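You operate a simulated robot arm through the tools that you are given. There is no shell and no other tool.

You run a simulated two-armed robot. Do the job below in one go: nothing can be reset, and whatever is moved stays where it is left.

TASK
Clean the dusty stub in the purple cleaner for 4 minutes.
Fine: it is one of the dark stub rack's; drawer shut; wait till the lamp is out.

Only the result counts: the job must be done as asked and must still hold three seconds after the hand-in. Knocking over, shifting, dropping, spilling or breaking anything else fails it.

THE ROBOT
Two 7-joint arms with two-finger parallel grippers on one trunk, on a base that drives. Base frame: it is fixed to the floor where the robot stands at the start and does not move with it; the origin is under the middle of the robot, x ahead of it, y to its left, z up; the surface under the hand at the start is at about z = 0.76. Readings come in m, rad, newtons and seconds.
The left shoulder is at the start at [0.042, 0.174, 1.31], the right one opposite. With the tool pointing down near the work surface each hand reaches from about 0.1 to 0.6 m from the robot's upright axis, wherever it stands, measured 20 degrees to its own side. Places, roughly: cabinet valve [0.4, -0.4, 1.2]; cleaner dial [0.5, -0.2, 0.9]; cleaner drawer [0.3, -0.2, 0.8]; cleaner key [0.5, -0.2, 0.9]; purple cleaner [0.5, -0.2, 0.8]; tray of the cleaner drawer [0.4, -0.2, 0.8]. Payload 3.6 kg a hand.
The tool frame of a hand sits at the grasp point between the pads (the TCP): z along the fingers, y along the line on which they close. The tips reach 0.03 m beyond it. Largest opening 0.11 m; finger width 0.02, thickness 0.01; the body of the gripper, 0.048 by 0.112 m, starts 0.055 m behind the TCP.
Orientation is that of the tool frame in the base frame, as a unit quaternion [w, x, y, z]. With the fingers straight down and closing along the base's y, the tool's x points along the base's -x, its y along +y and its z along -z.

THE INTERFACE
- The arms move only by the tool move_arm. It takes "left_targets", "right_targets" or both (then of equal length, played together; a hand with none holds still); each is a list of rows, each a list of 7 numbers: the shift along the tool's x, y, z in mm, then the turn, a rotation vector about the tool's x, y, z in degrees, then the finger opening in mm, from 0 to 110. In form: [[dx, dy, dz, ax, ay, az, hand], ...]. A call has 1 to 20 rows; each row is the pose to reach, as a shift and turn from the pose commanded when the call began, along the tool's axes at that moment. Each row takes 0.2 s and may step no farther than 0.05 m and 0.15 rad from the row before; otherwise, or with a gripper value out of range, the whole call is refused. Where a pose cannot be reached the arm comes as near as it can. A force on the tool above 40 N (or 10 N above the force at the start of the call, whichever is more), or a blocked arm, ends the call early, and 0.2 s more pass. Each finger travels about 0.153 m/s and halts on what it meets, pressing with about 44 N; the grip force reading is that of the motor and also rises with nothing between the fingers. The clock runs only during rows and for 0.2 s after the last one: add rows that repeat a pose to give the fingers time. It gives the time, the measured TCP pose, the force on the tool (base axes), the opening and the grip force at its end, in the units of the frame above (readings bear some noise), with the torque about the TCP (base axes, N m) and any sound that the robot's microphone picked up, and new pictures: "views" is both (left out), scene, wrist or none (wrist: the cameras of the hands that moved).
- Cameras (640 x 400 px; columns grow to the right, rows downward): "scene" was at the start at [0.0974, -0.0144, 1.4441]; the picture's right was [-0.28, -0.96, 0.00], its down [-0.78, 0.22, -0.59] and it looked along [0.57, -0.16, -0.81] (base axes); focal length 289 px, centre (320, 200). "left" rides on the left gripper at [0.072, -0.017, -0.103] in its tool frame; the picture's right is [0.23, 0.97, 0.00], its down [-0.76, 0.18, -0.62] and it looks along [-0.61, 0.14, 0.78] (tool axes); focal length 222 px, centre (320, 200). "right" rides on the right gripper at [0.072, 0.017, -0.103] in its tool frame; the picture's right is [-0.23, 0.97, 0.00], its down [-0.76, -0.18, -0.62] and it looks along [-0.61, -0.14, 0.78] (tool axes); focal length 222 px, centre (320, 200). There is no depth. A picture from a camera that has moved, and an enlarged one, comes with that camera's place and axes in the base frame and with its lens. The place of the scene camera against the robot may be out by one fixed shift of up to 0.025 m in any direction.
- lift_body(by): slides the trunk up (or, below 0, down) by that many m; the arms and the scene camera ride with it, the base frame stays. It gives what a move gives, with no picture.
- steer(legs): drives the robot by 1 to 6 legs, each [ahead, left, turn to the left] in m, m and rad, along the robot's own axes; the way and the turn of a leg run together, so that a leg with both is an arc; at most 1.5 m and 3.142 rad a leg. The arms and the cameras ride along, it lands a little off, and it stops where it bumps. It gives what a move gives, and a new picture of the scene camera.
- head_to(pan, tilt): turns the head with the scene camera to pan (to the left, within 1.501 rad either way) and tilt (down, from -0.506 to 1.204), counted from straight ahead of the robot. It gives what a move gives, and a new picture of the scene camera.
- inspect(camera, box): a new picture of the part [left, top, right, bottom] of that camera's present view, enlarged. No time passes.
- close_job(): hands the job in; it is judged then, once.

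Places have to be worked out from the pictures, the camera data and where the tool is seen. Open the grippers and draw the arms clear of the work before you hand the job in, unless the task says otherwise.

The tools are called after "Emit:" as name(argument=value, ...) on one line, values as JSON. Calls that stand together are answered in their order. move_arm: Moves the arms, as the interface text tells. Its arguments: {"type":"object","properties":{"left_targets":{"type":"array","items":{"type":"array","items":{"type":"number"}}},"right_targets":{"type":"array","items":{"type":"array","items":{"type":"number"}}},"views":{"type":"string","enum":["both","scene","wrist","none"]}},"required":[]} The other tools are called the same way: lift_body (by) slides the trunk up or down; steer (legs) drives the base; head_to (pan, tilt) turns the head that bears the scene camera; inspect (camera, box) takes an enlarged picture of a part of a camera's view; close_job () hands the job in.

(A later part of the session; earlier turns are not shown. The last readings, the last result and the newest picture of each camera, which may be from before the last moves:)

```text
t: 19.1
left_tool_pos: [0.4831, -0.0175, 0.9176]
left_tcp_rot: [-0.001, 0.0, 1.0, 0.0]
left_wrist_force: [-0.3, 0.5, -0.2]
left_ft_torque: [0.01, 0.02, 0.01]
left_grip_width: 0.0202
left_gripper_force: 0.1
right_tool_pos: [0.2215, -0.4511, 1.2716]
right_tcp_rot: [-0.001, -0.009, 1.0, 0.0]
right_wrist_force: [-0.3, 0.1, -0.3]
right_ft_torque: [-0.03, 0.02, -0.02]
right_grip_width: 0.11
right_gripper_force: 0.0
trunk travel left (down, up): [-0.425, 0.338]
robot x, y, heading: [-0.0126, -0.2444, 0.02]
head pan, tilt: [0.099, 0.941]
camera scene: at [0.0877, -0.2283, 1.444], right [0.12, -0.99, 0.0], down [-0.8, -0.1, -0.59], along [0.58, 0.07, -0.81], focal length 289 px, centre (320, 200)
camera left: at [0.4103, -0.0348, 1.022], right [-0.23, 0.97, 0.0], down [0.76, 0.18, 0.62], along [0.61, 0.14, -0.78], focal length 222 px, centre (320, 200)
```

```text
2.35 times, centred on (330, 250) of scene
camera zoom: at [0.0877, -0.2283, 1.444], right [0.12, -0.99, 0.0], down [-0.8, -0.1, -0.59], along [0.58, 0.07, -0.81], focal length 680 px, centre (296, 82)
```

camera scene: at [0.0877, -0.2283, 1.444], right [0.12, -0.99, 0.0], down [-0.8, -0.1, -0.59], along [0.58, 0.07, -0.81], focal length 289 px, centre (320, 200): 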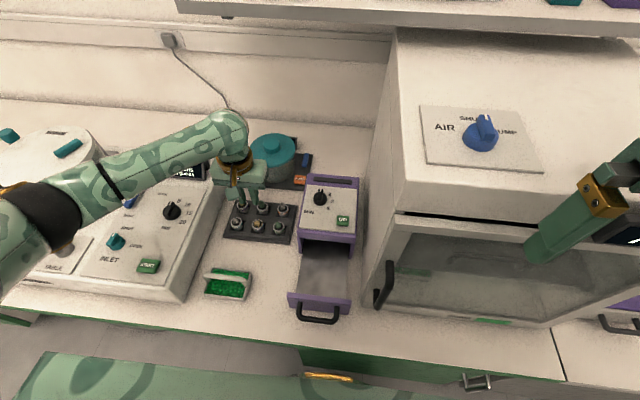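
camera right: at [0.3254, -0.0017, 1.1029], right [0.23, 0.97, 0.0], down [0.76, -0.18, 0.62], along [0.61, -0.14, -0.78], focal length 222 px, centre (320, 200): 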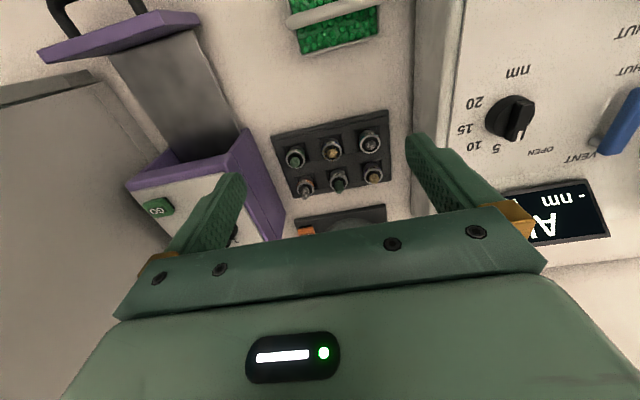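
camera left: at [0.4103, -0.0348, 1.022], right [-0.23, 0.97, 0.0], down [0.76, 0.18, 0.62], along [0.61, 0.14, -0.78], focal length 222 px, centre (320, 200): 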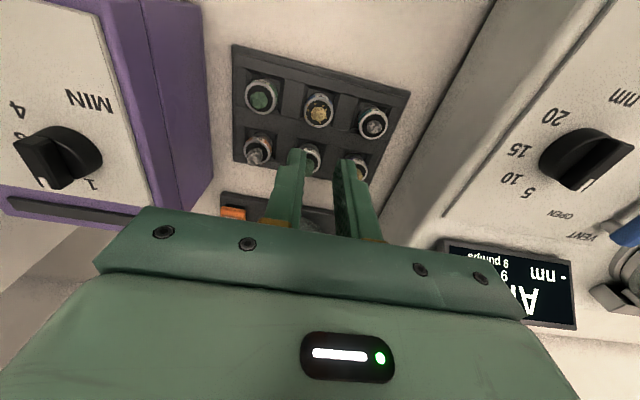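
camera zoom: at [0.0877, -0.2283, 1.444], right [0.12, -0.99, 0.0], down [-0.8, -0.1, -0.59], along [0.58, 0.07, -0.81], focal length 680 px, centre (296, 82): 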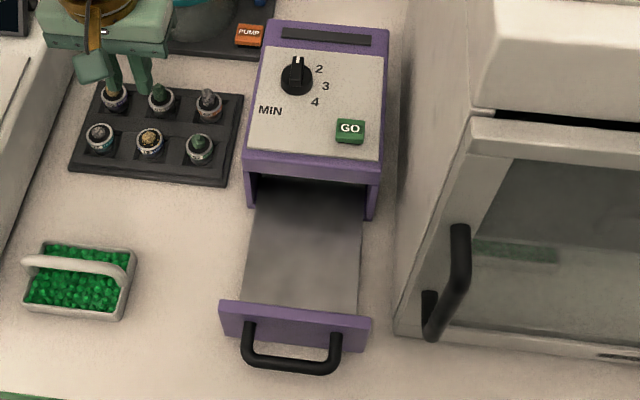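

The fingers closed to 20 mm: the stub slipped and stayed in its pocket, apparently undisturbed. I zoom in on the stub's profile to understand its shape before regripping.

Emit:
inspect(camera="scene", box=[245, 215, 290, 243])

Emit:
inspect(camera="left", box=[300, 85, 340, 135])

Emit:
inspect(camera="scene", box=[225, 195, 300, 245])

```text
14.22 times, centred on (268, 229) of scene
camera zoom: at [0.0877, -0.2283, 1.444], right [0.12, -0.99, 0.0], down [-0.8, -0.1, -0.59], along [0.58, 0.07, -0.81], focal length 4112 px, centre (1067, -212)
```

zoom: 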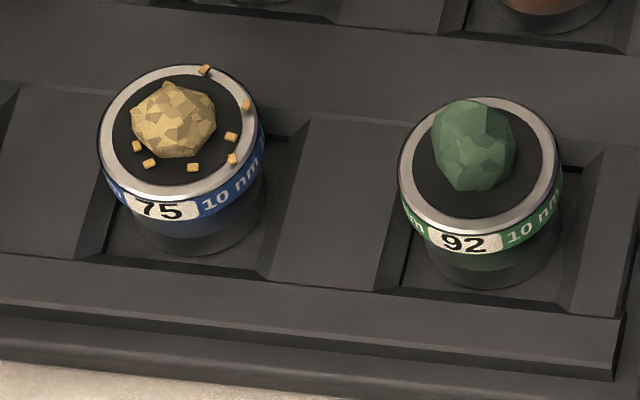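

```text
8.00 times, centred on (320, 110) of left
camera zoom: at [0.4103, -0.0348, 1.022], right [-0.23, 0.97, 0.0], down [0.76, 0.18, 0.62], along [0.61, 0.14, -0.78], focal length 1777 px, centre (320, 920)
```

zoom: 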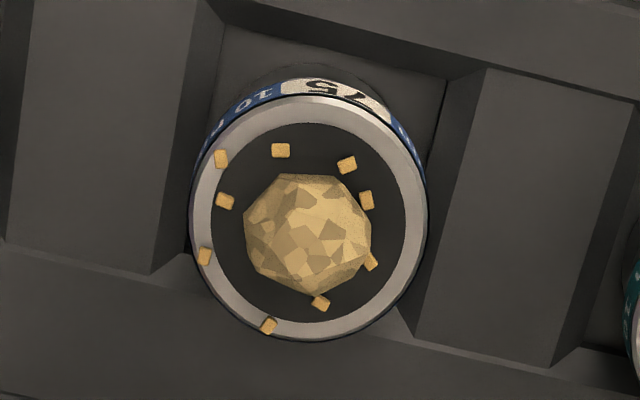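

```text
8.00 times, centred on (262, 220) of scene
camera zoom: at [0.0877, -0.2283, 1.444], right [0.12, -0.99, 0.0], down [-0.8, -0.1, -0.59], along [0.58, 0.07, -0.81], focal length 2313 px, centre (780, 40)
```

zoom: 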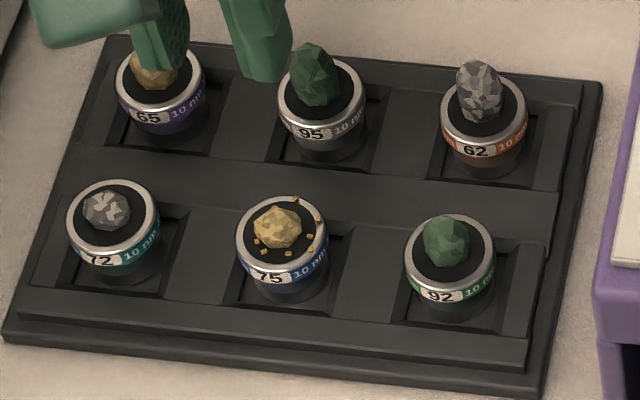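

The stub is a plain cylinder about 30 mm wide and 18 mm tall, standing a bit proud of the pocket walls, so I should grip it as low as the walls allow. I open to 44 mm and go back down, ending 2 mm lower than before, and read the force.

Emit:
move_arm(left_targets=[[1, 0, 10, 0, 0, 0, 44], [1, 0, 40, 0, 0, 0, 44], [1, 0, 70, 0, 0, 0, 44], [1, 0, 92, 0, 0, 0, 44], [1, 0, 106, 0, 0, 0, 44], [1, 0, 112, 0, 0, 0, 44], [1, 0, 114, 0, 0, 0, 44], [1, 0, 116, 0, 0, 0, 44], [1, 0, 116, 0, 0, 0, 44]], views="wrist")

Emit:
inspect(camera="left", box=[240, 80, 400, 200])

Emit:
inspect(camera="scene", box=[235, 205, 295, 245])

```text
t: 21.1
left_tool_pos: [0.4834, -0.0179, 0.8023]
left_tcp_rot: [0.002, 0.0, 1.0, 0.0]
left_wrist_force: [2.8, 4.1, 23.1]
left_ft_torque: [-0.23, 0.13, -0.21]
left_grip_width: 0.0432
left_gripper_force: 0.2
right_tool_pos: [0.2202, -0.4522, 1.2729]
right_tcp_rot: [0.0, -0.009, 1.0, -0.001]
right_wrist_force: [0.9, 0.3, -0.8]
right_ft_torque: [-0.02, -0.01, 0.02]
right_grip_width: 0.1098
right_gripper_force: 0.0
trunk travel left (down, up): [-0.425, 0.338]
robot x, y, heading: [-0.0177, -0.2476, 0.022]
head pan, tilt: [0.099, 0.941]
camera left: at [0.4092, -0.035, 0.9066], right [-0.23, 0.97, 0.0], down [0.76, 0.18, 0.63], along [0.61, 0.14, -0.78], focal length 222 px, centre (320, 200)
```

left: 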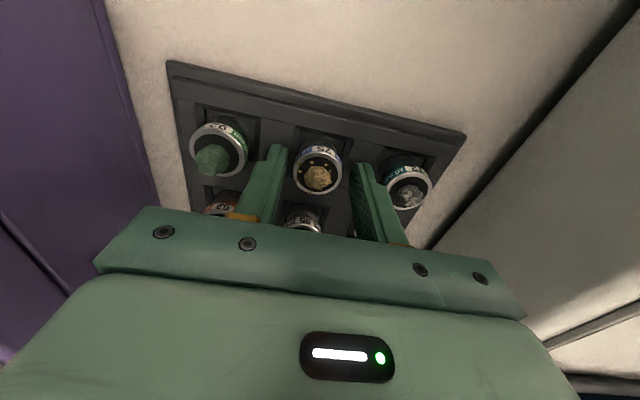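

```text
3.33 times, centred on (320, 140) of left
camera zoom: at [0.4092, -0.035, 0.9066], right [-0.23, 0.97, 0.0], down [0.76, 0.18, 0.63], along [0.61, 0.14, -0.78], focal length 740 px, centre (320, 400)
```

zoom: 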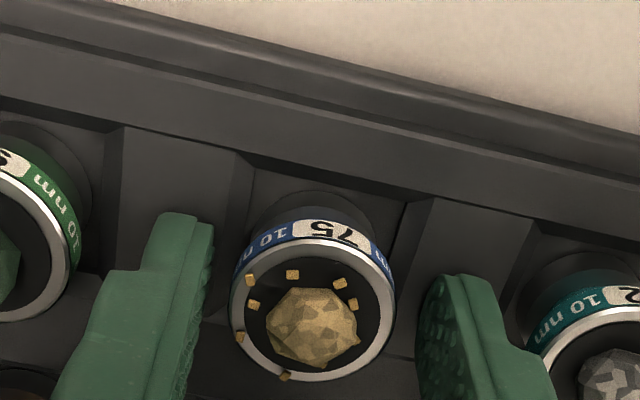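

```text
10.00 times, centred on (265, 225) of scene
camera zoom: at [0.0859, -0.2287, 1.4444], right [0.12, -0.99, 0.0], down [-0.8, -0.1, -0.59], along [0.59, 0.07, -0.81], focal length 2891 px, centre (870, -50)
```

zoom: 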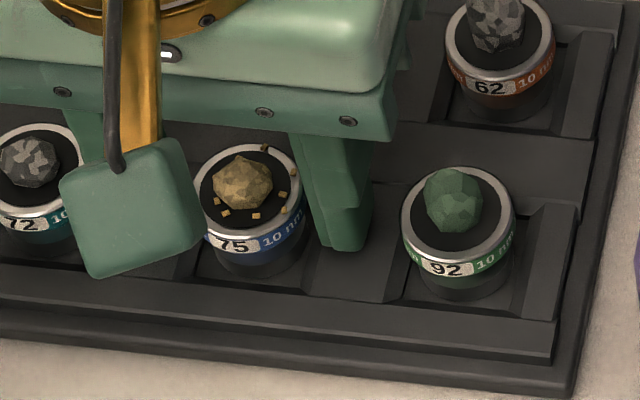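

The tips touched the pocket walls (23 N up), so wall tops are at about z 0.772. I back up 1.5 mm, close fully, and lift only 4 mm to see whether the stub comes along.

Emit:
move_arm(left_targets=[[0, -1, -1.5, 0, 0, 0, 44], [0, -1, -1.5, 0, 0, 0, 44], [0, -1, -1.5, 0, 0, 0, 30], [0, -1, -1.5, 0, 0, 0, 10], [0, -1, -1.5, 0, 0, 0, 0], [0, -1, -1.5, 0, 0, 0, 0], [0, -1, -1.5, 0, 0, 0, 0]], views="wrist")

Emit:
inspect(camera="left", box=[240, 80, 400, 200])

Emit:
inspect(camera="scene", box=[235, 205, 295, 245])

```text
t: 22.7
left_tool_pos: [0.481, -0.0199, 0.8029]
left_tcp_rot: [0.0, -0.001, 1.0, 0.0]
left_wrist_force: [-5.2, -5.5, 14.1]
left_ft_torque: [-0.23, 0.11, -0.05]
left_grip_width: 0.0281
left_gripper_force: 44.1
right_tool_pos: [0.2197, -0.4538, 1.2717]
right_tcp_rot: [0.0, -0.01, 1.0, 0.001]
right_wrist_force: [0.6, -0.7, 0.3]
right_ft_torque: [0.01, -0.03, 0.01]
right_grip_width: 0.1101
right_gripper_force: 0.1
trunk travel left (down, up): [-0.425, 0.338]
robot x, y, heading: [-0.0111, -0.2458, 0.025]
head pan, tilt: [0.099, 0.941]
camera left: at [0.4077, -0.0373, 0.9069], right [-0.23, 0.97, 0.0], down [0.76, 0.18, 0.62], along [0.61, 0.14, -0.78], focal length 222 px, centre (320, 200)
```

left: 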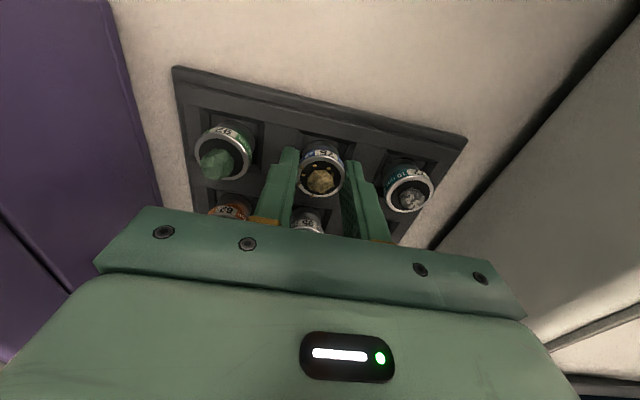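

```text
3.33 times, centred on (320, 140) of left
camera zoom: at [0.4077, -0.0373, 0.9069], right [-0.23, 0.97, 0.0], down [0.76, 0.18, 0.62], along [0.61, 0.14, -0.78], focal length 740 px, centre (320, 400)
```

zoom: 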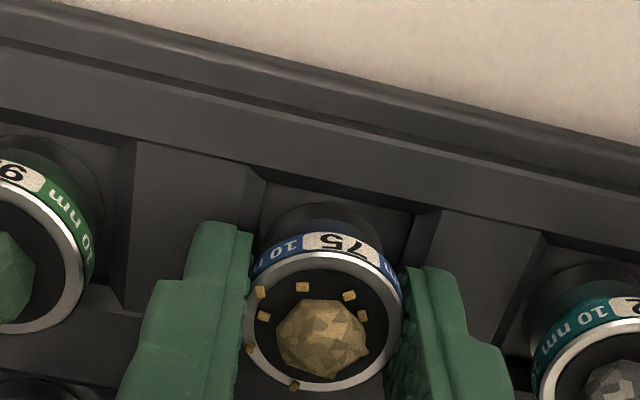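

```text
10.00 times, centred on (265, 225) of scene
camera zoom: at [0.0858, -0.2296, 1.4442], right [0.12, -0.99, 0.0], down [-0.8, -0.1, -0.59], along [0.59, 0.07, -0.81], focal length 2891 px, centre (870, -50)
```

zoom: 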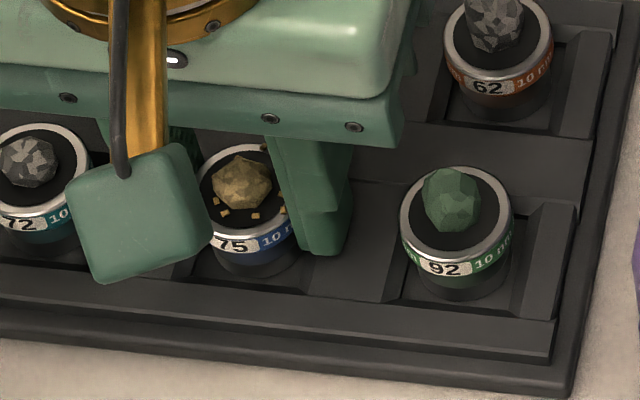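

Gripped at 28 mm again; a residual 14 N shows the tips still resting on the walls. I lift 5 mm slowly and check force and picture.

Emit:
move_arm(left_targets=[[0, 0, -1, 0, 0, 0, 0], [0, 0, -2, 0, 0, 0, 0], [0, 0, -3, 0, 0, 0, 0], [0, 0, -4, 0, 0, 0, 0], [0, 0, -5, 0, 0, 0, 0]], views="none")

Emit:
inspect(camera="left", box=[240, 80, 400, 200])

Emit:
inspect(camera="scene", box=[235, 205, 295, 245])

```text
t: 23.9
left_tool_pos: [0.4816, -0.0185, 0.8073]
left_tcp_rot: [0.0, 0.0, 1.0, 0.0]
left_wrist_force: [-0.5, 0.0, -0.9]
left_ft_torque: [-0.01, 0.02, -0.05]
left_grip_width: 0.0281
left_gripper_force: 43.8
right_tool_pos: [0.2219, -0.452, 1.2723]
right_tcp_rot: [-0.001, -0.01, 1.0, 0.0]
right_wrist_force: [0.2, -0.2, 0.7]
right_ft_torque: [-0.03, 0.0, 0.03]
right_grip_width: 0.1101
right_gripper_force: 0.0
trunk travel left (down, up): [-0.425, 0.338]
robot x, y, heading: [-0.0061, -0.2483, 0.019]
head pan, tilt: [0.099, 0.941]
```

```text
3.33 times, centred on (320, 140) of left
camera zoom: at [0.4093, -0.0361, 0.9117], right [-0.23, 0.97, 0.0], down [0.76, 0.18, 0.62], along [0.61, 0.14, -0.78], focal length 740 px, centre (320, 400)
```

zoom: 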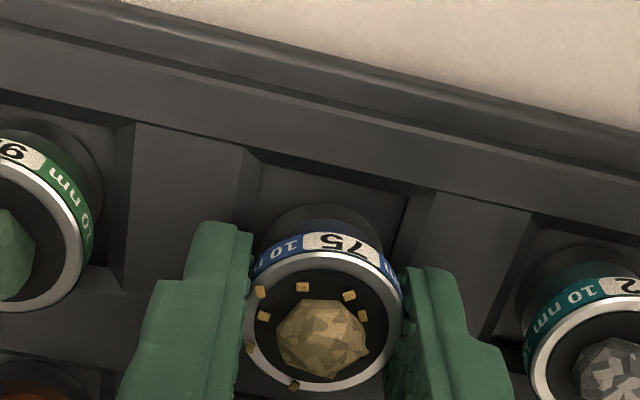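

```text
10.00 times, centred on (265, 225) of scene
camera zoom: at [0.0876, -0.2284, 1.444], right [0.12, -0.99, 0.0], down [-0.8, -0.1, -0.59], along [0.58, 0.07, -0.81], focal length 2891 px, centre (870, -50)
```

zoom: 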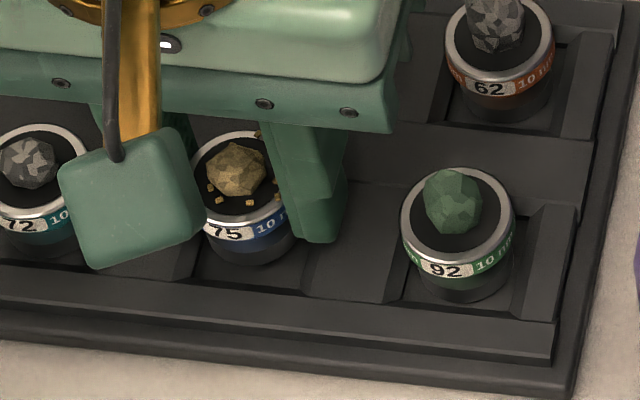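

The stub now rises with the fingers (same place in the wrist view while the neighbours drop away). I continue lifting gently.

Emit:
move_arm(left_targets=[[0, 0, -2, 0, 0, 0, 0], [0, 0, -5, 0, 0, 0, 0], [0, 0, -9, 0, 0, 0, 0], [0, 0, -14, 0, 0, 0, 0], [0, 0, -20, 0, 0, 0, 0], [0, 0, -26, 0, 0, 0, 0], [0, 0, -32, 0, 0, 0, 0], [0, 0, -38, 0, 0, 0, 0], [0, 0, -43, 0, 0, 0, 0], [0, 0, -46, 0, 0, 0, 0]], views="wrist")

Emit:
inspect(camera="left", box=[240, 80, 400, 200])

Emit:
inspect(camera="scene", box=[225, 190, 300, 245])

```text
t: 26.1
left_tool_pos: [0.4819, -0.0171, 0.8531]
left_tcp_rot: [-0.001, 0.0, 1.0, 0.001]
left_wrist_force: [-0.7, -1.1, 0.5]
left_ft_torque: [-0.03, 0.03, -0.01]
left_grip_width: 0.0282
left_gripper_force: 43.9
right_tool_pos: [0.2207, -0.4529, 1.272]
right_tcp_rot: [-0.001, -0.011, 1.0, 0.0]
right_wrist_force: [-0.4, -0.6, 1.0]
right_ft_torque: [0.03, -0.01, -0.02]
right_grip_width: 0.1099
right_gripper_force: 0.1
trunk travel left (down, up): [-0.425, 0.338]
robot x, y, heading: [-0.0098, -0.2423, 0.019]
head pan, tilt: [0.099, 0.941]
camera left: at [0.4096, -0.0352, 0.9575], right [-0.23, 0.97, 0.0], down [0.76, 0.18, 0.62], along [0.61, 0.14, -0.78], focal length 222 px, centre (320, 200)
```

left: 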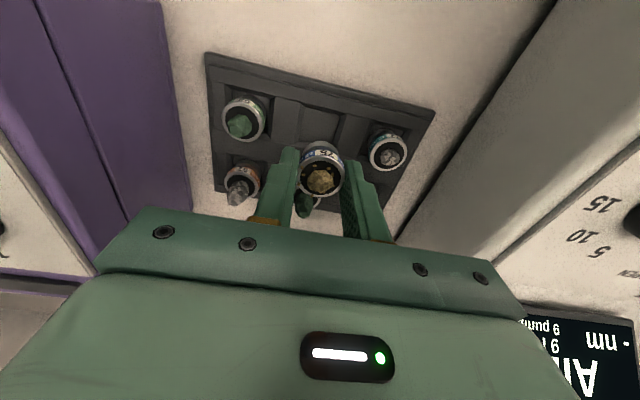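

```text
3.33 times, centred on (320, 140) of left
camera zoom: at [0.4096, -0.0352, 0.9575], right [-0.23, 0.97, 0.0], down [0.76, 0.18, 0.62], along [0.61, 0.14, -0.78], focal length 740 px, centre (320, 400)
```

zoom: 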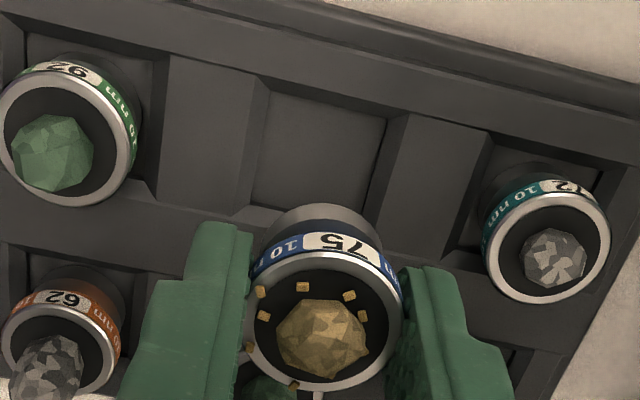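

```text
7.27 times, centred on (262, 218) of scene
camera zoom: at [0.0876, -0.2283, 1.444], right [0.12, -0.99, 0.0], down [-0.8, -0.1, -0.59], along [0.58, 0.07, -0.81], focal length 2103 px, centre (738, 73)
```

zoom: 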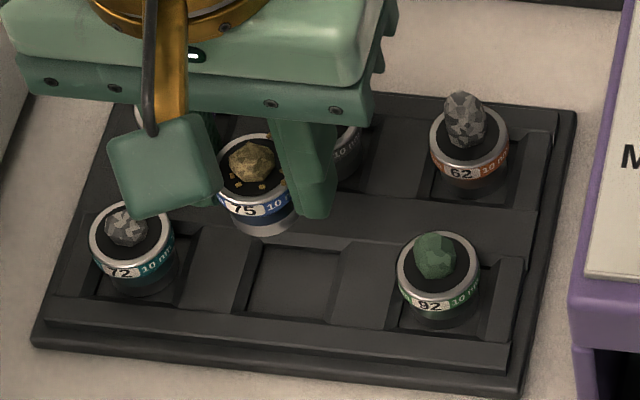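

The stub is held firmly, out of its pocket. I raise it to clear the cleaner's top and carry it slowly over to above the open drawer.

Emit:
move_arm(left_targets=[[0, 0, -5, 0, 0, 0, 0], [0, 0, -15, 0, 0, 0, 0], [0, 0, -30, 0, 0, 0, 0], [0, 0, -48, 0, 0, 0, 0], [0, 0, -66, 0, 0, 0, 0], [4, 0, -82, 0, 0, 0, 0], [12, -8, -92, 0, 0, 0, 0], [24, -20, -97, 0, 0, 0, 0], [38, -36, -97, 0, 0, 0, 0], [52, -54, -97, 0, 0, 0, 0], [66, -72, -97, 0, 0, 0, 0], [80, -90, -97, 0, 0, 0, 0], [94, -108, -97, 0, 0, 0, 0], [107, -126, -97, 0, 0, 0, 0], [119, -144, -97, 0, 0, 0, 0], [129, -160, -97, 0, 0, 0, 0], [136, -173, -97, 0, 0, 0, 0], [140, -182, -97, 0, 0, 0, 0], [142, -187, -97, 0, 0, 0, 0], [142, -187, -97, 0, 0, 0, 0]], views="both")

Emit:
inspect(camera="left", box=[200, 0, 460, 210])

Emit:
inspect(camera="scene", box=[270, 165, 390, 335])

```text
t: 30.3
left_tool_pos: [0.3382, -0.2037, 0.95]
left_tcp_rot: [0.0, -0.001, 1.0, 0.001]
left_wrist_force: [-0.3, -0.3, 0.0]
left_ft_torque: [0.02, 0.03, 0.01]
left_grip_width: 0.0283
left_gripper_force: 43.6
right_tool_pos: [0.2214, -0.4522, 1.2728]
right_tcp_rot: [-0.001, -0.01, 1.0, 0.0]
right_wrist_force: [0.9, -0.2, 0.5]
right_ft_torque: [0.0, 0.05, 0.0]
right_grip_width: 0.1101
right_gripper_force: 0.0
trunk travel left (down, up): [-0.425, 0.338]
robot x, y, heading: [-0.0115, -0.2455, 0.019]
head pan, tilt: [0.099, 0.941]
camera scene: at [0.0876, -0.2283, 1.444], right [0.12, -0.99, 0.0], down [-0.8, -0.1, -0.59], along [0.58, 0.07, -0.81], focal length 289 px, centre (320, 200)
camera left: at [0.2645, -0.2217, 1.0537], right [-0.23, 0.97, 0.0], down [0.76, 0.18, 0.62], along [0.61, 0.14, -0.78], focal length 222 px, centre (320, 200)
```

scene: 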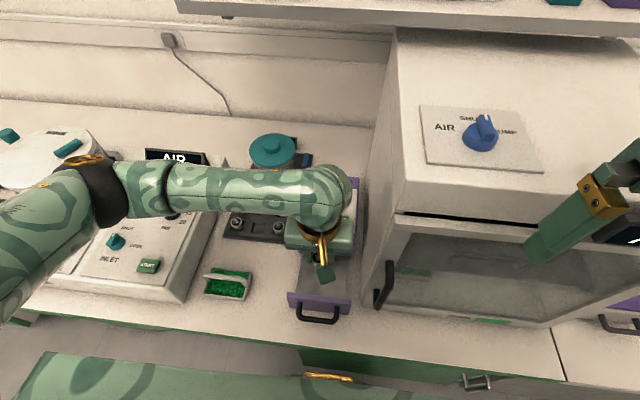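
left: 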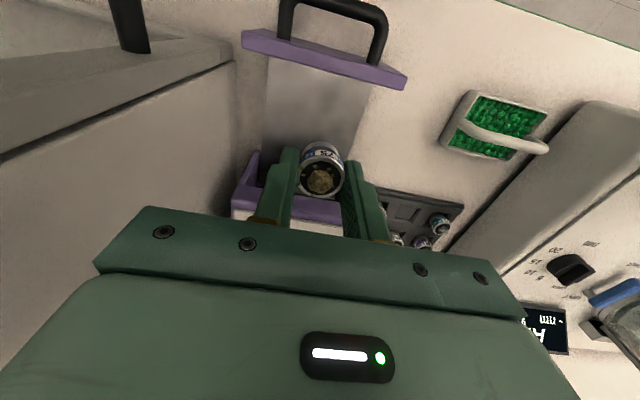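

```text
1.90 times, centred on (330, 105) of left
camera zoom: at [0.2645, -0.2217, 1.0537], right [-0.23, 0.97, 0.0], down [0.76, 0.18, 0.62], along [0.61, 0.14, -0.78], focal length 423 px, centre (301, 381)
```

zoom: 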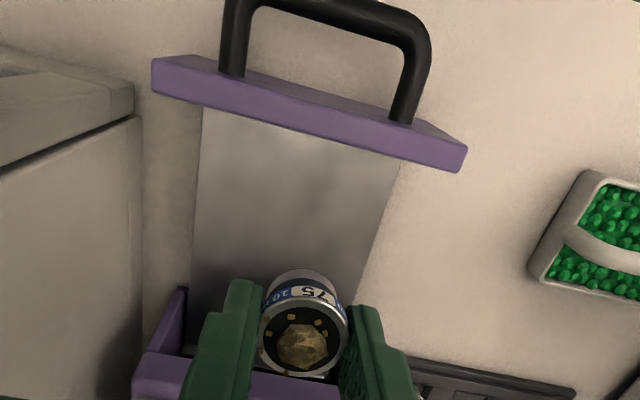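

```text
2.35 times, centred on (330, 250) of scene
camera zoom: at [0.0876, -0.2283, 1.444], right [0.12, -0.99, 0.0], down [-0.8, -0.1, -0.59], along [0.58, 0.07, -0.81], focal length 680 px, centre (296, 82)
```

zoom: 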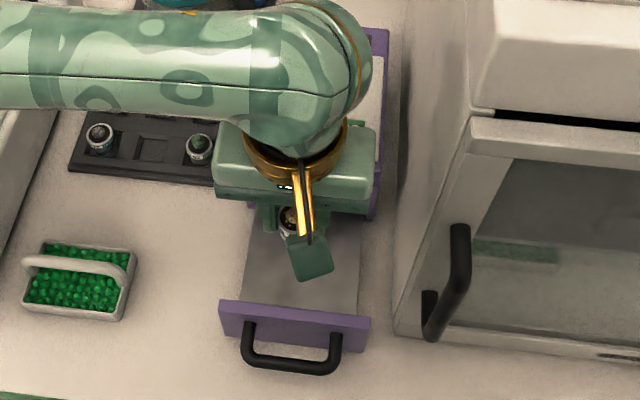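

The stub is held above the open tray; the tray spans roughly x 0.305–0.42 and y -0.265 to -0.155. I centre over about [0.355, -0.208] and lower to z 0.86 for a check.

Emit:
move_arm(left_targets=[[-4, -1, 4, 0, 0, 0, 0], [-10, -2, 14, 0, 0, 0, 0], [-15, -3, 28, 0, 0, 0, 0], [-15, -3, 44, 0, 0, 0, 0], [-15, -3, 60, 0, 0, 0, 0], [-15, -3, 74, 0, 0, 0, 0], [-15, -3, 84, 0, 0, 0, 0], [-15, -3, 90, 0, 0, 0, 0], [-15, -3, 90, 0, 0, 0, 0]], views="both")

Emit:
inspect(camera="left", box=[200, 0, 460, 210])

Emit:
inspect(camera="scene", box=[280, 200, 370, 330])

```text
t: 32.3
left_tool_pos: [0.3529, -0.2092, 0.8612]
left_tcp_rot: [0.0, 0.0, 1.0, 0.0]
left_wrist_force: [-0.1, 0.1, -0.2]
left_ft_torque: [0.0, 0.01, -0.01]
left_grip_width: 0.0285
left_gripper_force: 44.5
right_tool_pos: [0.2213, -0.451, 1.2734]
right_tcp_rot: [0.0, -0.01, 1.0, 0.0]
right_wrist_force: [-0.8, -0.1, 0.1]
right_ft_torque: [0.02, 0.02, 0.04]
right_grip_width: 0.1099
right_gripper_force: 0.1
trunk travel left (down, up): [-0.425, 0.338]
robot x, y, heading: [-0.0136, -0.241, 0.019]
head pan, tilt: [0.099, 0.941]
camera scene: at [0.0876, -0.2284, 1.444], right [0.12, -0.99, 0.0], down [-0.8, -0.1, -0.59], along [0.58, 0.07, -0.81], focal length 289 px, centre (320, 200)
camera left: at [0.2807, -0.2263, 0.9641], right [-0.23, 0.97, 0.0], down [0.76, 0.18, 0.62], along [0.61, 0.14, -0.78], focal length 222 px, centre (320, 200)
```

scene: 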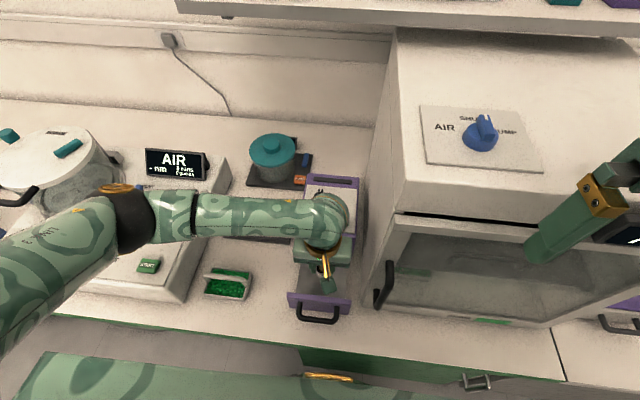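
left: 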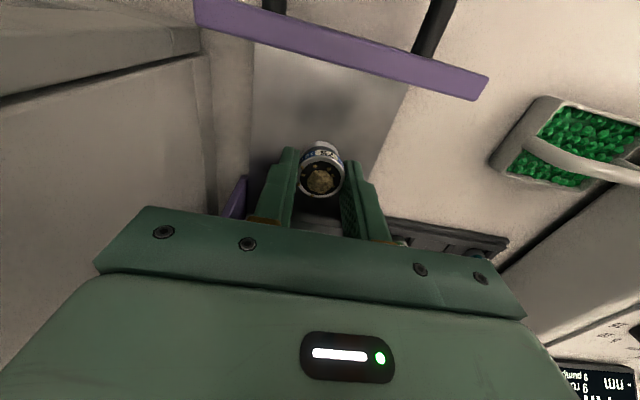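

```text
1.90 times, centred on (330, 105) of left
camera zoom: at [0.2807, -0.2263, 0.9641], right [-0.23, 0.97, 0.0], down [0.76, 0.18, 0.62], along [0.61, 0.14, -0.78], focal length 423 px, centre (301, 381)
```

zoom: 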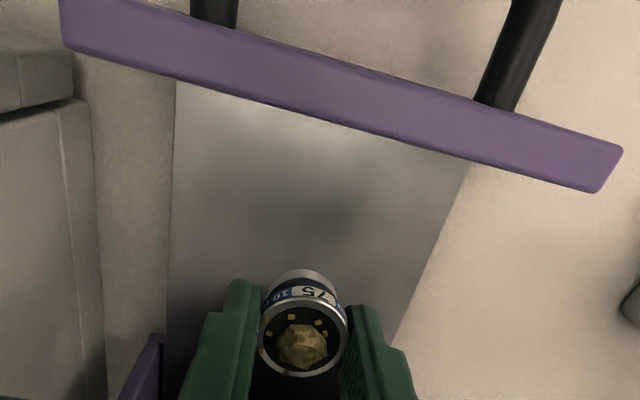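

```text
3.08 times, centred on (325, 265) of scene
camera zoom: at [0.0876, -0.2284, 1.444], right [0.12, -0.99, 0.0], down [-0.8, -0.1, -0.59], along [0.58, 0.07, -0.81], focal length 890 px, centre (305, 0)
```

zoom: 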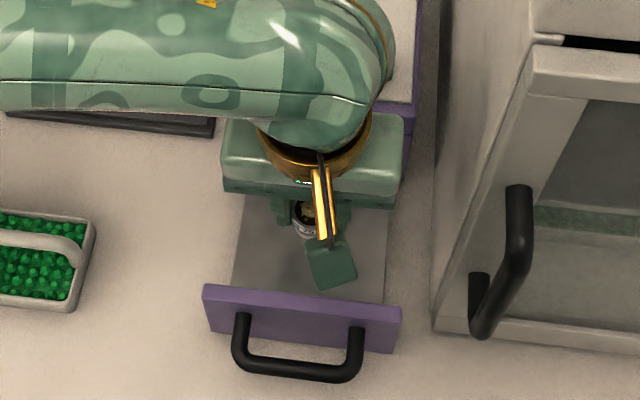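

The stub hangs over the middle of the tray, whose floor I triangulate at about z 0.78. I lower in small steps toward contact, watching the force.

Emit:
move_arm(left_targets=[[0, 0, 6, 0, 0, 0, 0], [0, 0, 14, 0, 0, 0, 0], [0, 0, 22, 0, 0, 0, 0], [0, 0, 29, 0, 0, 0, 0], [0, 0, 34, 0, 0, 0, 0], [0, 0, 36, 0, 0, 0, 0]], views="wrist")

Emit:
inspect(camera="left", box=[240, 60, 400, 210])

Emit:
inspect(camera="scene", box=[290, 220, 370, 310])

```text
t: 33.7
left_tool_pos: [0.3541, -0.2084, 0.8244]
left_tcp_rot: [0.0, 0.0, 1.0, 0.0]
left_wrist_force: [0.1, 0.3, -0.5]
left_ft_torque: [-0.01, 0.03, 0.0]
left_grip_width: 0.0283
left_gripper_force: 43.6
right_tool_pos: [0.2217, -0.4526, 1.2721]
right_tcp_rot: [-0.002, -0.01, 1.0, 0.0]
right_wrist_force: [-0.1, -0.1, 0.3]
right_ft_torque: [0.01, 0.0, 0.02]
right_grip_width: 0.1101
right_gripper_force: 0.1
trunk travel left (down, up): [-0.425, 0.338]
robot x, y, heading: [-0.0096, -0.2431, 0.021]
head pan, tilt: [0.099, 0.941]
camera left: at [0.2821, -0.2266, 0.9281], right [-0.23, 0.97, 0.0], down [0.76, 0.18, 0.62], along [0.61, 0.14, -0.78], focal length 222 px, centre (320, 200)
```

left: 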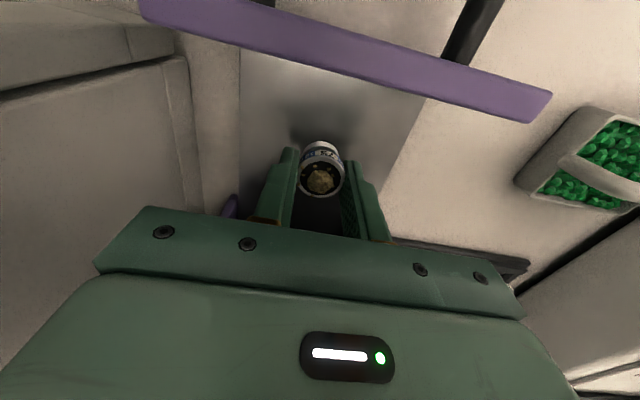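

```text
2.67 times, centred on (320, 135) of left
camera zoom: at [0.2821, -0.2266, 0.9281], right [-0.23, 0.97, 0.0], down [0.76, 0.18, 0.62], along [0.61, 0.14, -0.78], focal length 592 px, centre (320, 373)
```

zoom: 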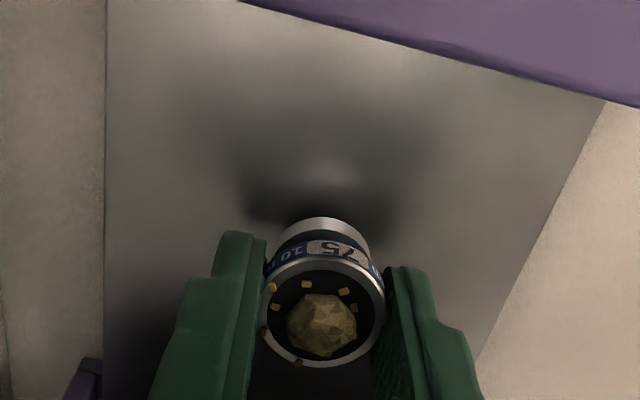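

```text
4.44 times, centred on (330, 265) of scene
camera zoom: at [0.0875, -0.2283, 1.444], right [0.12, -0.99, 0.0], down [-0.8, -0.1, -0.59], along [0.58, 0.07, -0.81], focal length 1285 px, centre (276, -89)
```

zoom: 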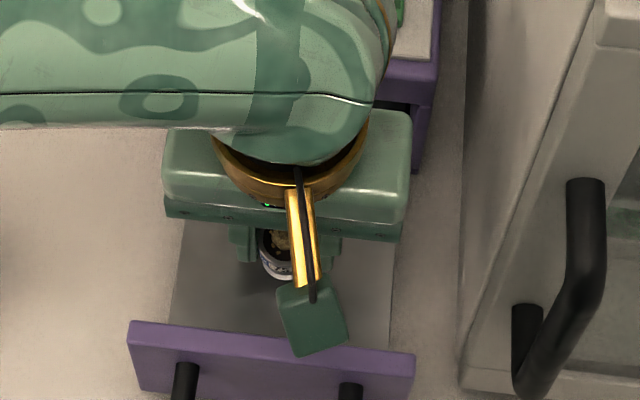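

No contact yet at TCP z 0.824. I continue down 8 mm in 2 mm rows.

Emit:
move_arm(left_targets=[[0, 0, 2, 0, 0, 0, 0], [0, 0, 4, 0, 0, 0, 0], [0, 0, 6, 0, 0, 0, 0], [0, 0, 8, 0, 0, 0, 0]], views="none")

Emit:
inspect(camera="left", box=[240, 60, 400, 210])

```text
t: 34.7
left_tool_pos: [0.3556, -0.2097, 0.8161]
left_tcp_rot: [0.0, -0.001, 1.0, 0.0]
left_wrist_force: [1.1, -0.4, -0.6]
left_ft_torque: [0.05, -0.01, -0.01]
left_grip_width: 0.028
left_gripper_force: 44.4
right_tool_pos: [0.2213, -0.4519, 1.272]
right_tcp_rot: [0.0, -0.011, 1.0, -0.001]
right_wrist_force: [0.3, 0.0, -0.4]
right_ft_torque: [0.01, -0.01, 0.0]
right_grip_width: 0.11
right_gripper_force: 0.0
trunk travel left (down, up): [-0.425, 0.338]
robot x, y, heading: [-0.0134, -0.2435, 0.022]
head pan, tilt: [0.099, 0.941]
```

```text
2.67 times, centred on (320, 135) of left
camera zoom: at [0.2829, -0.227, 0.9205], right [-0.23, 0.97, 0.0], down [0.76, 0.18, 0.62], along [0.61, 0.14, -0.78], focal length 592 px, centre (320, 373)
```

zoom: 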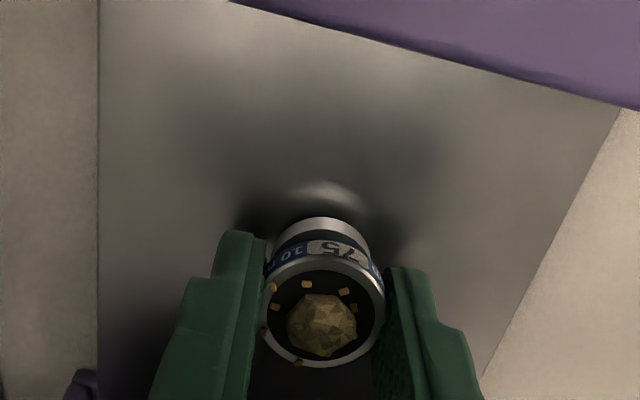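

The stub's mirrored base edge is closing up on the real one, so only a few mm remain. I continue in 1 mm rows.

Emit:
move_arm(left_targets=[[0, 0, 1, 0, 0, 0, 0], [0, 0, 2, 0, 0, 0, 0], [0, 0, 3, 0, 0, 0, 0], [0, 0, 4, 0, 0, 0, 0], [0, 0, 5, 0, 0, 0, 0]], views="none")

Emit:
inspect(camera="left", box=[240, 60, 400, 210])

```text
t: 35.9
left_tool_pos: [0.3555, -0.2086, 0.8117]
left_tcp_rot: [0.0, -0.001, 1.0, 0.001]
left_wrist_force: [0.4, -1.0, -0.7]
left_ft_torque: [-0.02, 0.0, -0.01]
left_grip_width: 0.0283
left_gripper_force: 43.9
right_tool_pos: [0.2215, -0.4517, 1.2716]
right_tcp_rot: [-0.001, -0.009, 1.0, 0.0]
right_wrist_force: [0.1, -0.3, -0.7]
right_ft_torque: [-0.01, -0.02, 0.0]
right_grip_width: 0.1101
right_gripper_force: 0.1
trunk travel left (down, up): [-0.425, 0.338]
robot x, y, heading: [-0.0094, -0.2433, 0.021]
head pan, tilt: [0.099, 0.941]
```

```text
2.67 times, centred on (320, 135) of left
camera zoom: at [0.282, -0.226, 0.915], right [-0.23, 0.97, 0.0], down [0.76, 0.18, 0.62], along [0.61, 0.14, -0.78], focal length 592 px, centre (320, 373)
```

zoom: 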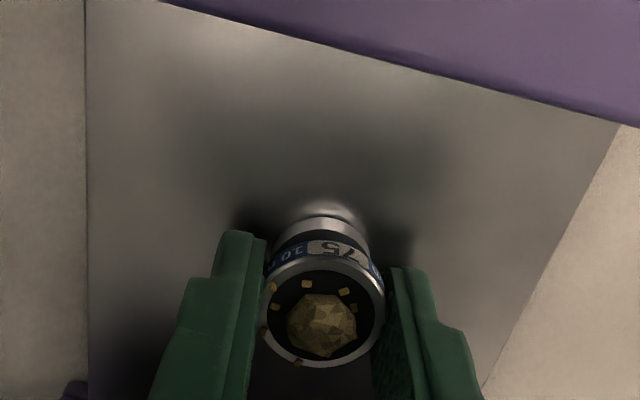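

The reflection nearly meets the base; I judge about 2 mm left. Two more 1 mm rows.

Emit:
move_arm(left_targets=[[0, 0, 0.7, 0, 0, 0, 0], [0, 0, 1.4, 0, 0, 0, 0], [0, 0, 2, 0, 0, 0, 0], [0, 0, 2, 0, 0, 0, 0]], views="none")

Emit:
inspect(camera="left", box=[240, 60, 400, 210])

```text
t: 36.9
left_tool_pos: [0.3557, -0.2096, 0.811]
left_tcp_rot: [0.001, -0.001, 1.0, 0.001]
left_wrist_force: [0.4, 2.7, 16.4]
left_ft_torque: [0.13, 0.01, -0.02]
left_grip_width: 0.0284
left_gripper_force: 43.3
right_tool_pos: [0.2195, -0.4528, 1.273]
right_tcp_rot: [0.001, -0.009, 1.0, 0.0]
right_wrist_force: [0.6, -0.2, 0.1]
right_ft_torque: [0.0, 0.0, -0.01]
right_grip_width: 0.1101
right_gripper_force: 0.0
trunk travel left (down, up): [-0.425, 0.338]
robot x, y, heading: [-0.0122, -0.2429, 0.025]
head pan, tilt: [0.099, 0.941]
```

```text
2.67 times, centred on (320, 135) of left
camera zoom: at [0.2823, -0.2263, 0.9145], right [-0.23, 0.97, 0.0], down [0.76, 0.18, 0.62], along [0.61, 0.14, -0.78], focal length 592 px, centre (320, 373)
```

zoom: 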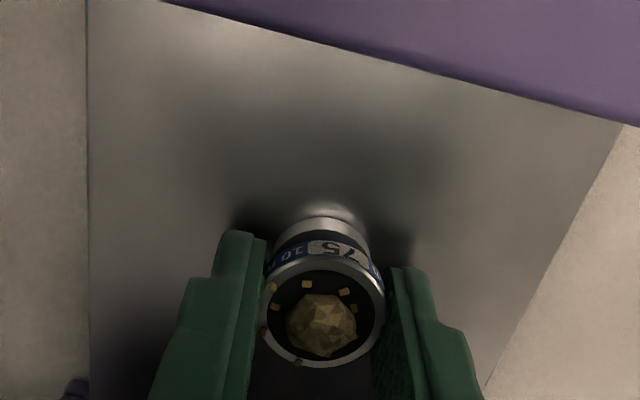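

Contact: 16 N upward, so the stub stands on the tray. I ease off 1 mm, open the fingers gently to 46 mm and rise straight up.

Emit:
move_arm(left_targets=[[0, 0, -1.2, 0, 0, 0, 0], [0, 0, -1.2, 0, 0, 0, 27], [0, 0, -1.2, 0, 0, 0, 32], [0, 0, -1.2, 0, 0, 0, 40], [0, 0, -1.2, 0, 0, 0, 46], [0, 0, -1.2, 0, 0, 0, 46]], views="none")

Emit:
inspect(camera="left", box=[240, 60, 400, 210])

```text
t: 38.3
left_tool_pos: [0.3567, -0.2079, 0.8114]
left_tcp_rot: [0.0, 0.0, 1.0, 0.0]
left_wrist_force: [-0.3, 0.6, -0.2]
left_ft_torque: [0.0, -0.01, -0.01]
left_grip_width: 0.0458
left_gripper_force: 0.0
right_tool_pos: [0.2198, -0.4518, 1.2731]
right_tcp_rot: [0.0, -0.01, 1.0, 0.0]
right_wrist_force: [-0.1, -0.7, 0.3]
right_ft_torque: [0.0, 0.0, 0.02]
right_grip_width: 0.11
right_gripper_force: 0.1
trunk travel left (down, up): [-0.425, 0.338]
robot x, y, heading: [-0.0112, -0.2424, 0.019]
head pan, tilt: [0.099, 0.941]
```

```text
2.67 times, centred on (320, 135) of left
camera zoom: at [0.2825, -0.2259, 0.9148], right [-0.23, 0.97, 0.0], down [0.76, 0.18, 0.62], along [0.61, 0.14, -0.78], focal length 592 px, centre (320, 373)
```

zoom: 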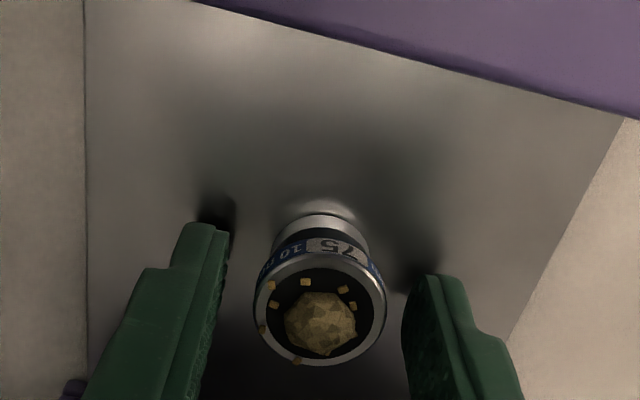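

The stub stands free and upright on the tray. I rise straight up and take pictures of the drawer front and the cleaner's panel.

Emit:
move_arm(left_targets=[[0, 0, -6, 0, 0, 0, 46], [0, 0, -16, 0, 0, 0, 46], [0, 0, -32, 0, 0, 0, 46], [0, 0, -60, 0, 0, 0, 46], [0, 0, -95, 0, 0, 0, 46], [0, 0, -140, 0, 0, 0, 46], [0, 0, -180, 0, 0, 0, 46], [0, 0, -180, 0, 0, 0, 46]], views="both")

Emit:
inspect(camera="left", box=[200, 0, 460, 210])

Emit:
inspect(camera="scene", box=[270, 165, 380, 335])

```text
t: 40.1
left_tool_pos: [0.3549, -0.2074, 0.9883]
left_tcp_rot: [0.0, -0.002, 1.0, 0.0]
left_wrist_force: [0.6, 0.2, -0.2]
left_ft_torque: [-0.01, 0.02, 0.02]
left_grip_width: 0.046
left_gripper_force: 0.2
right_tool_pos: [0.2216, -0.4524, 1.2727]
right_tcp_rot: [0.0, -0.009, 1.0, 0.0]
right_wrist_force: [-1.0, 0.0, -0.4]
right_ft_torque: [-0.02, 0.0, -0.02]
right_grip_width: 0.11
right_gripper_force: 0.1
trunk travel left (down, up): [-0.425, 0.338]
robot x, y, heading: [-0.0122, -0.2455, 0.023]
head pan, tilt: [0.099, 0.941]
camera scene: at [0.0876, -0.2281, 1.444], right [0.12, -0.99, 0.0], down [-0.8, -0.1, -0.59], along [0.58, 0.07, -0.81], focal length 289 px, centre (320, 200)
camera left: at [0.2814, -0.224, 1.0918], right [-0.23, 0.97, 0.0], down [0.76, 0.18, 0.62], along [0.61, 0.14, -0.78], focal length 222 px, centre (320, 200)
```

scene: 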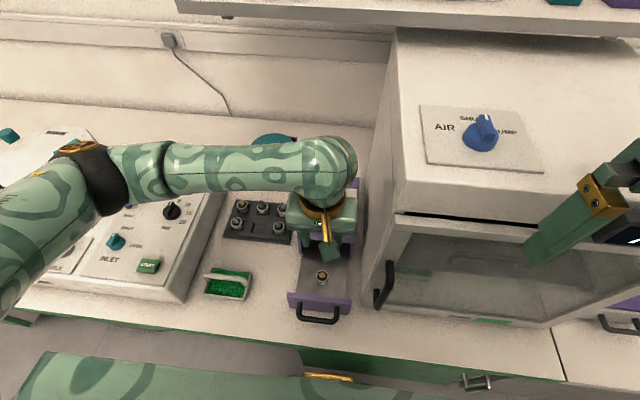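
left: 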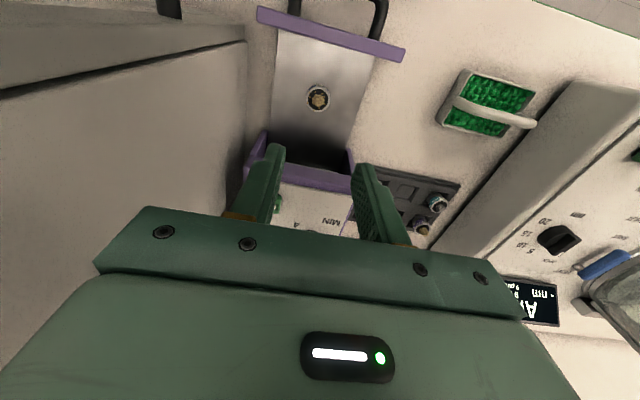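

```text
1.90 times, centred on (330, 105) of left
camera zoom: at [0.2814, -0.224, 1.0918], right [-0.23, 0.97, 0.0], down [0.76, 0.18, 0.62], along [0.61, 0.14, -0.78], focal length 423 px, centre (301, 381)
```

zoom: 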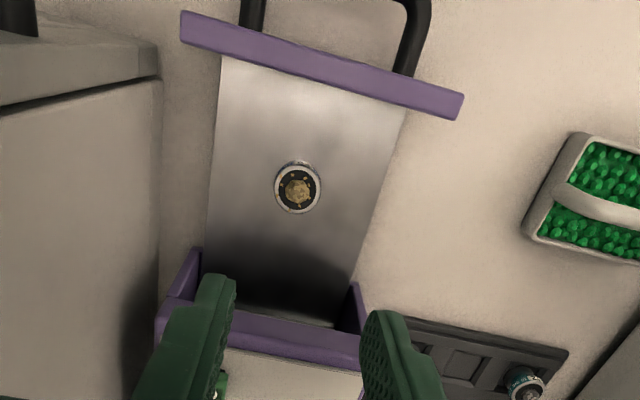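

```text
2.35 times, centred on (325, 250) of scene
camera zoom: at [0.0876, -0.2281, 1.444], right [0.12, -0.99, 0.0], down [-0.8, -0.1, -0.59], along [0.58, 0.07, -0.81], focal length 680 px, centre (308, 82)
```

zoom: 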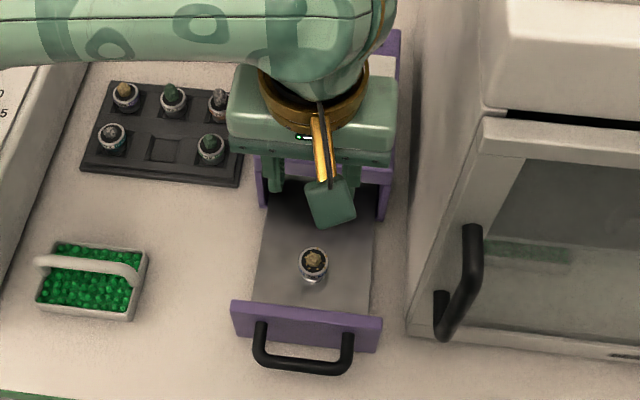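

The stub stands in the middle of the tray, and the handle bar is at about x 0.254, y -0.208. I close the fingers and bring the hand to the robot side of the handle, stopping above it for a check.

Emit:
move_arm(left_targets=[[40, 0, 0, 0, 0, 0, 20], [80, 0, 0, 0, 0, 0, 0], [120, 0, 0, 0, 0, 0, 0], [140, 0, 20, 0, 0, 0, 0], [140, 0, 60, 0, 0, 0, 0], [140, 0, 100, 0, 0, 0, 0], [140, 0, 130, 0, 0, 0, 0], [140, 0, 140, 0, 0, 0, 0], [140, 0, 140, 0, 0, 0, 0]], views="both")

Emit:
inspect(camera="scene", box=[270, 165, 380, 335])

Emit:
inspect(camera="scene", box=[300, 170, 370, 240])

```text
t: 40.9
left_tool_pos: [0.2519, -0.2065, 0.9896]
left_tcp_rot: [0.012, -0.006, 1.0, 0.003]
left_wrist_force: [4.3, 0.8, 0.3]
left_ft_torque: [-0.09, 0.47, -0.06]
left_grip_width: 0.0
left_gripper_force: 37.5
right_tool_pos: [0.2209, -0.4527, 1.2722]
right_tcp_rot: [0.0, -0.01, 1.0, -0.001]
right_wrist_force: [-0.5, 0.1, 0.5]
right_ft_torque: [0.02, -0.01, 0.0]
right_grip_width: 0.1102
right_gripper_force: 0.0
trunk travel left (down, up): [-0.425, 0.338]
robot x, y, heading: [-0.0126, -0.2418, 0.021]
head pan, tilt: [0.099, 0.941]
stopped in row 4 (left hand): the force on the tool passed its limit at 93 N (the readings are from after the stop); the commanded pose is now the measured one
camera scene: at [0.0876, -0.2286, 1.444], right [0.12, -0.99, 0.0], down [-0.8, -0.1, -0.59], along [0.58, 0.07, -0.81], focal length 289 px, centre (320, 200)
camera left: at [0.1768, -0.2259, 1.0917], right [-0.24, 0.97, 0.0], down [0.74, 0.19, 0.64], along [0.62, 0.15, -0.77], focal length 222 px, centre (320, 200)
```

scene: 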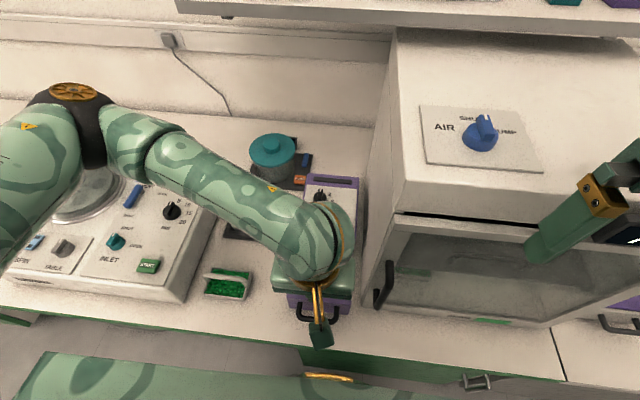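
left: 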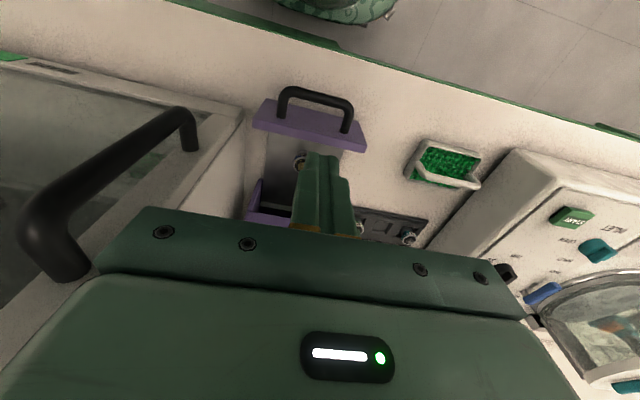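

```text
2.35 times, centred on (325, 250) of scene
camera zoom: at [0.0876, -0.2286, 1.444], right [0.12, -0.99, 0.0], down [-0.8, -0.1, -0.59], along [0.58, 0.07, -0.81], focal length 680 px, centre (308, 82)
```

zoom: 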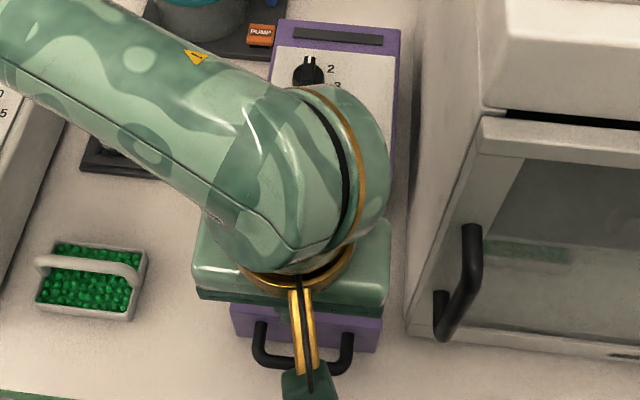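

```text
5.71 times, centred on (335, 205) of scene
camera zoom: at [0.0876, -0.2286, 1.444], right [0.12, -0.99, 0.0], down [-0.8, -0.1, -0.59], along [0.58, 0.07, -0.81], focal length 1652 px, centre (234, 171)
```

zoom: 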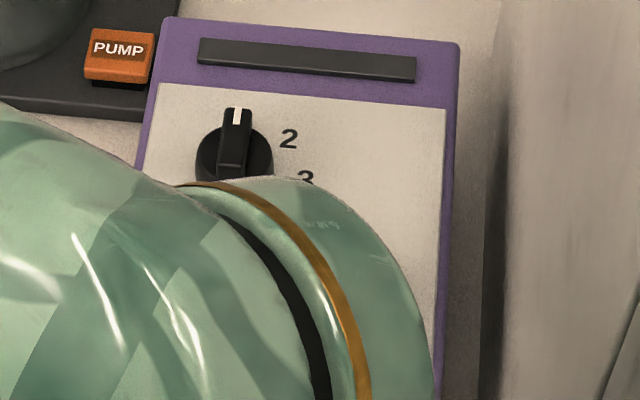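

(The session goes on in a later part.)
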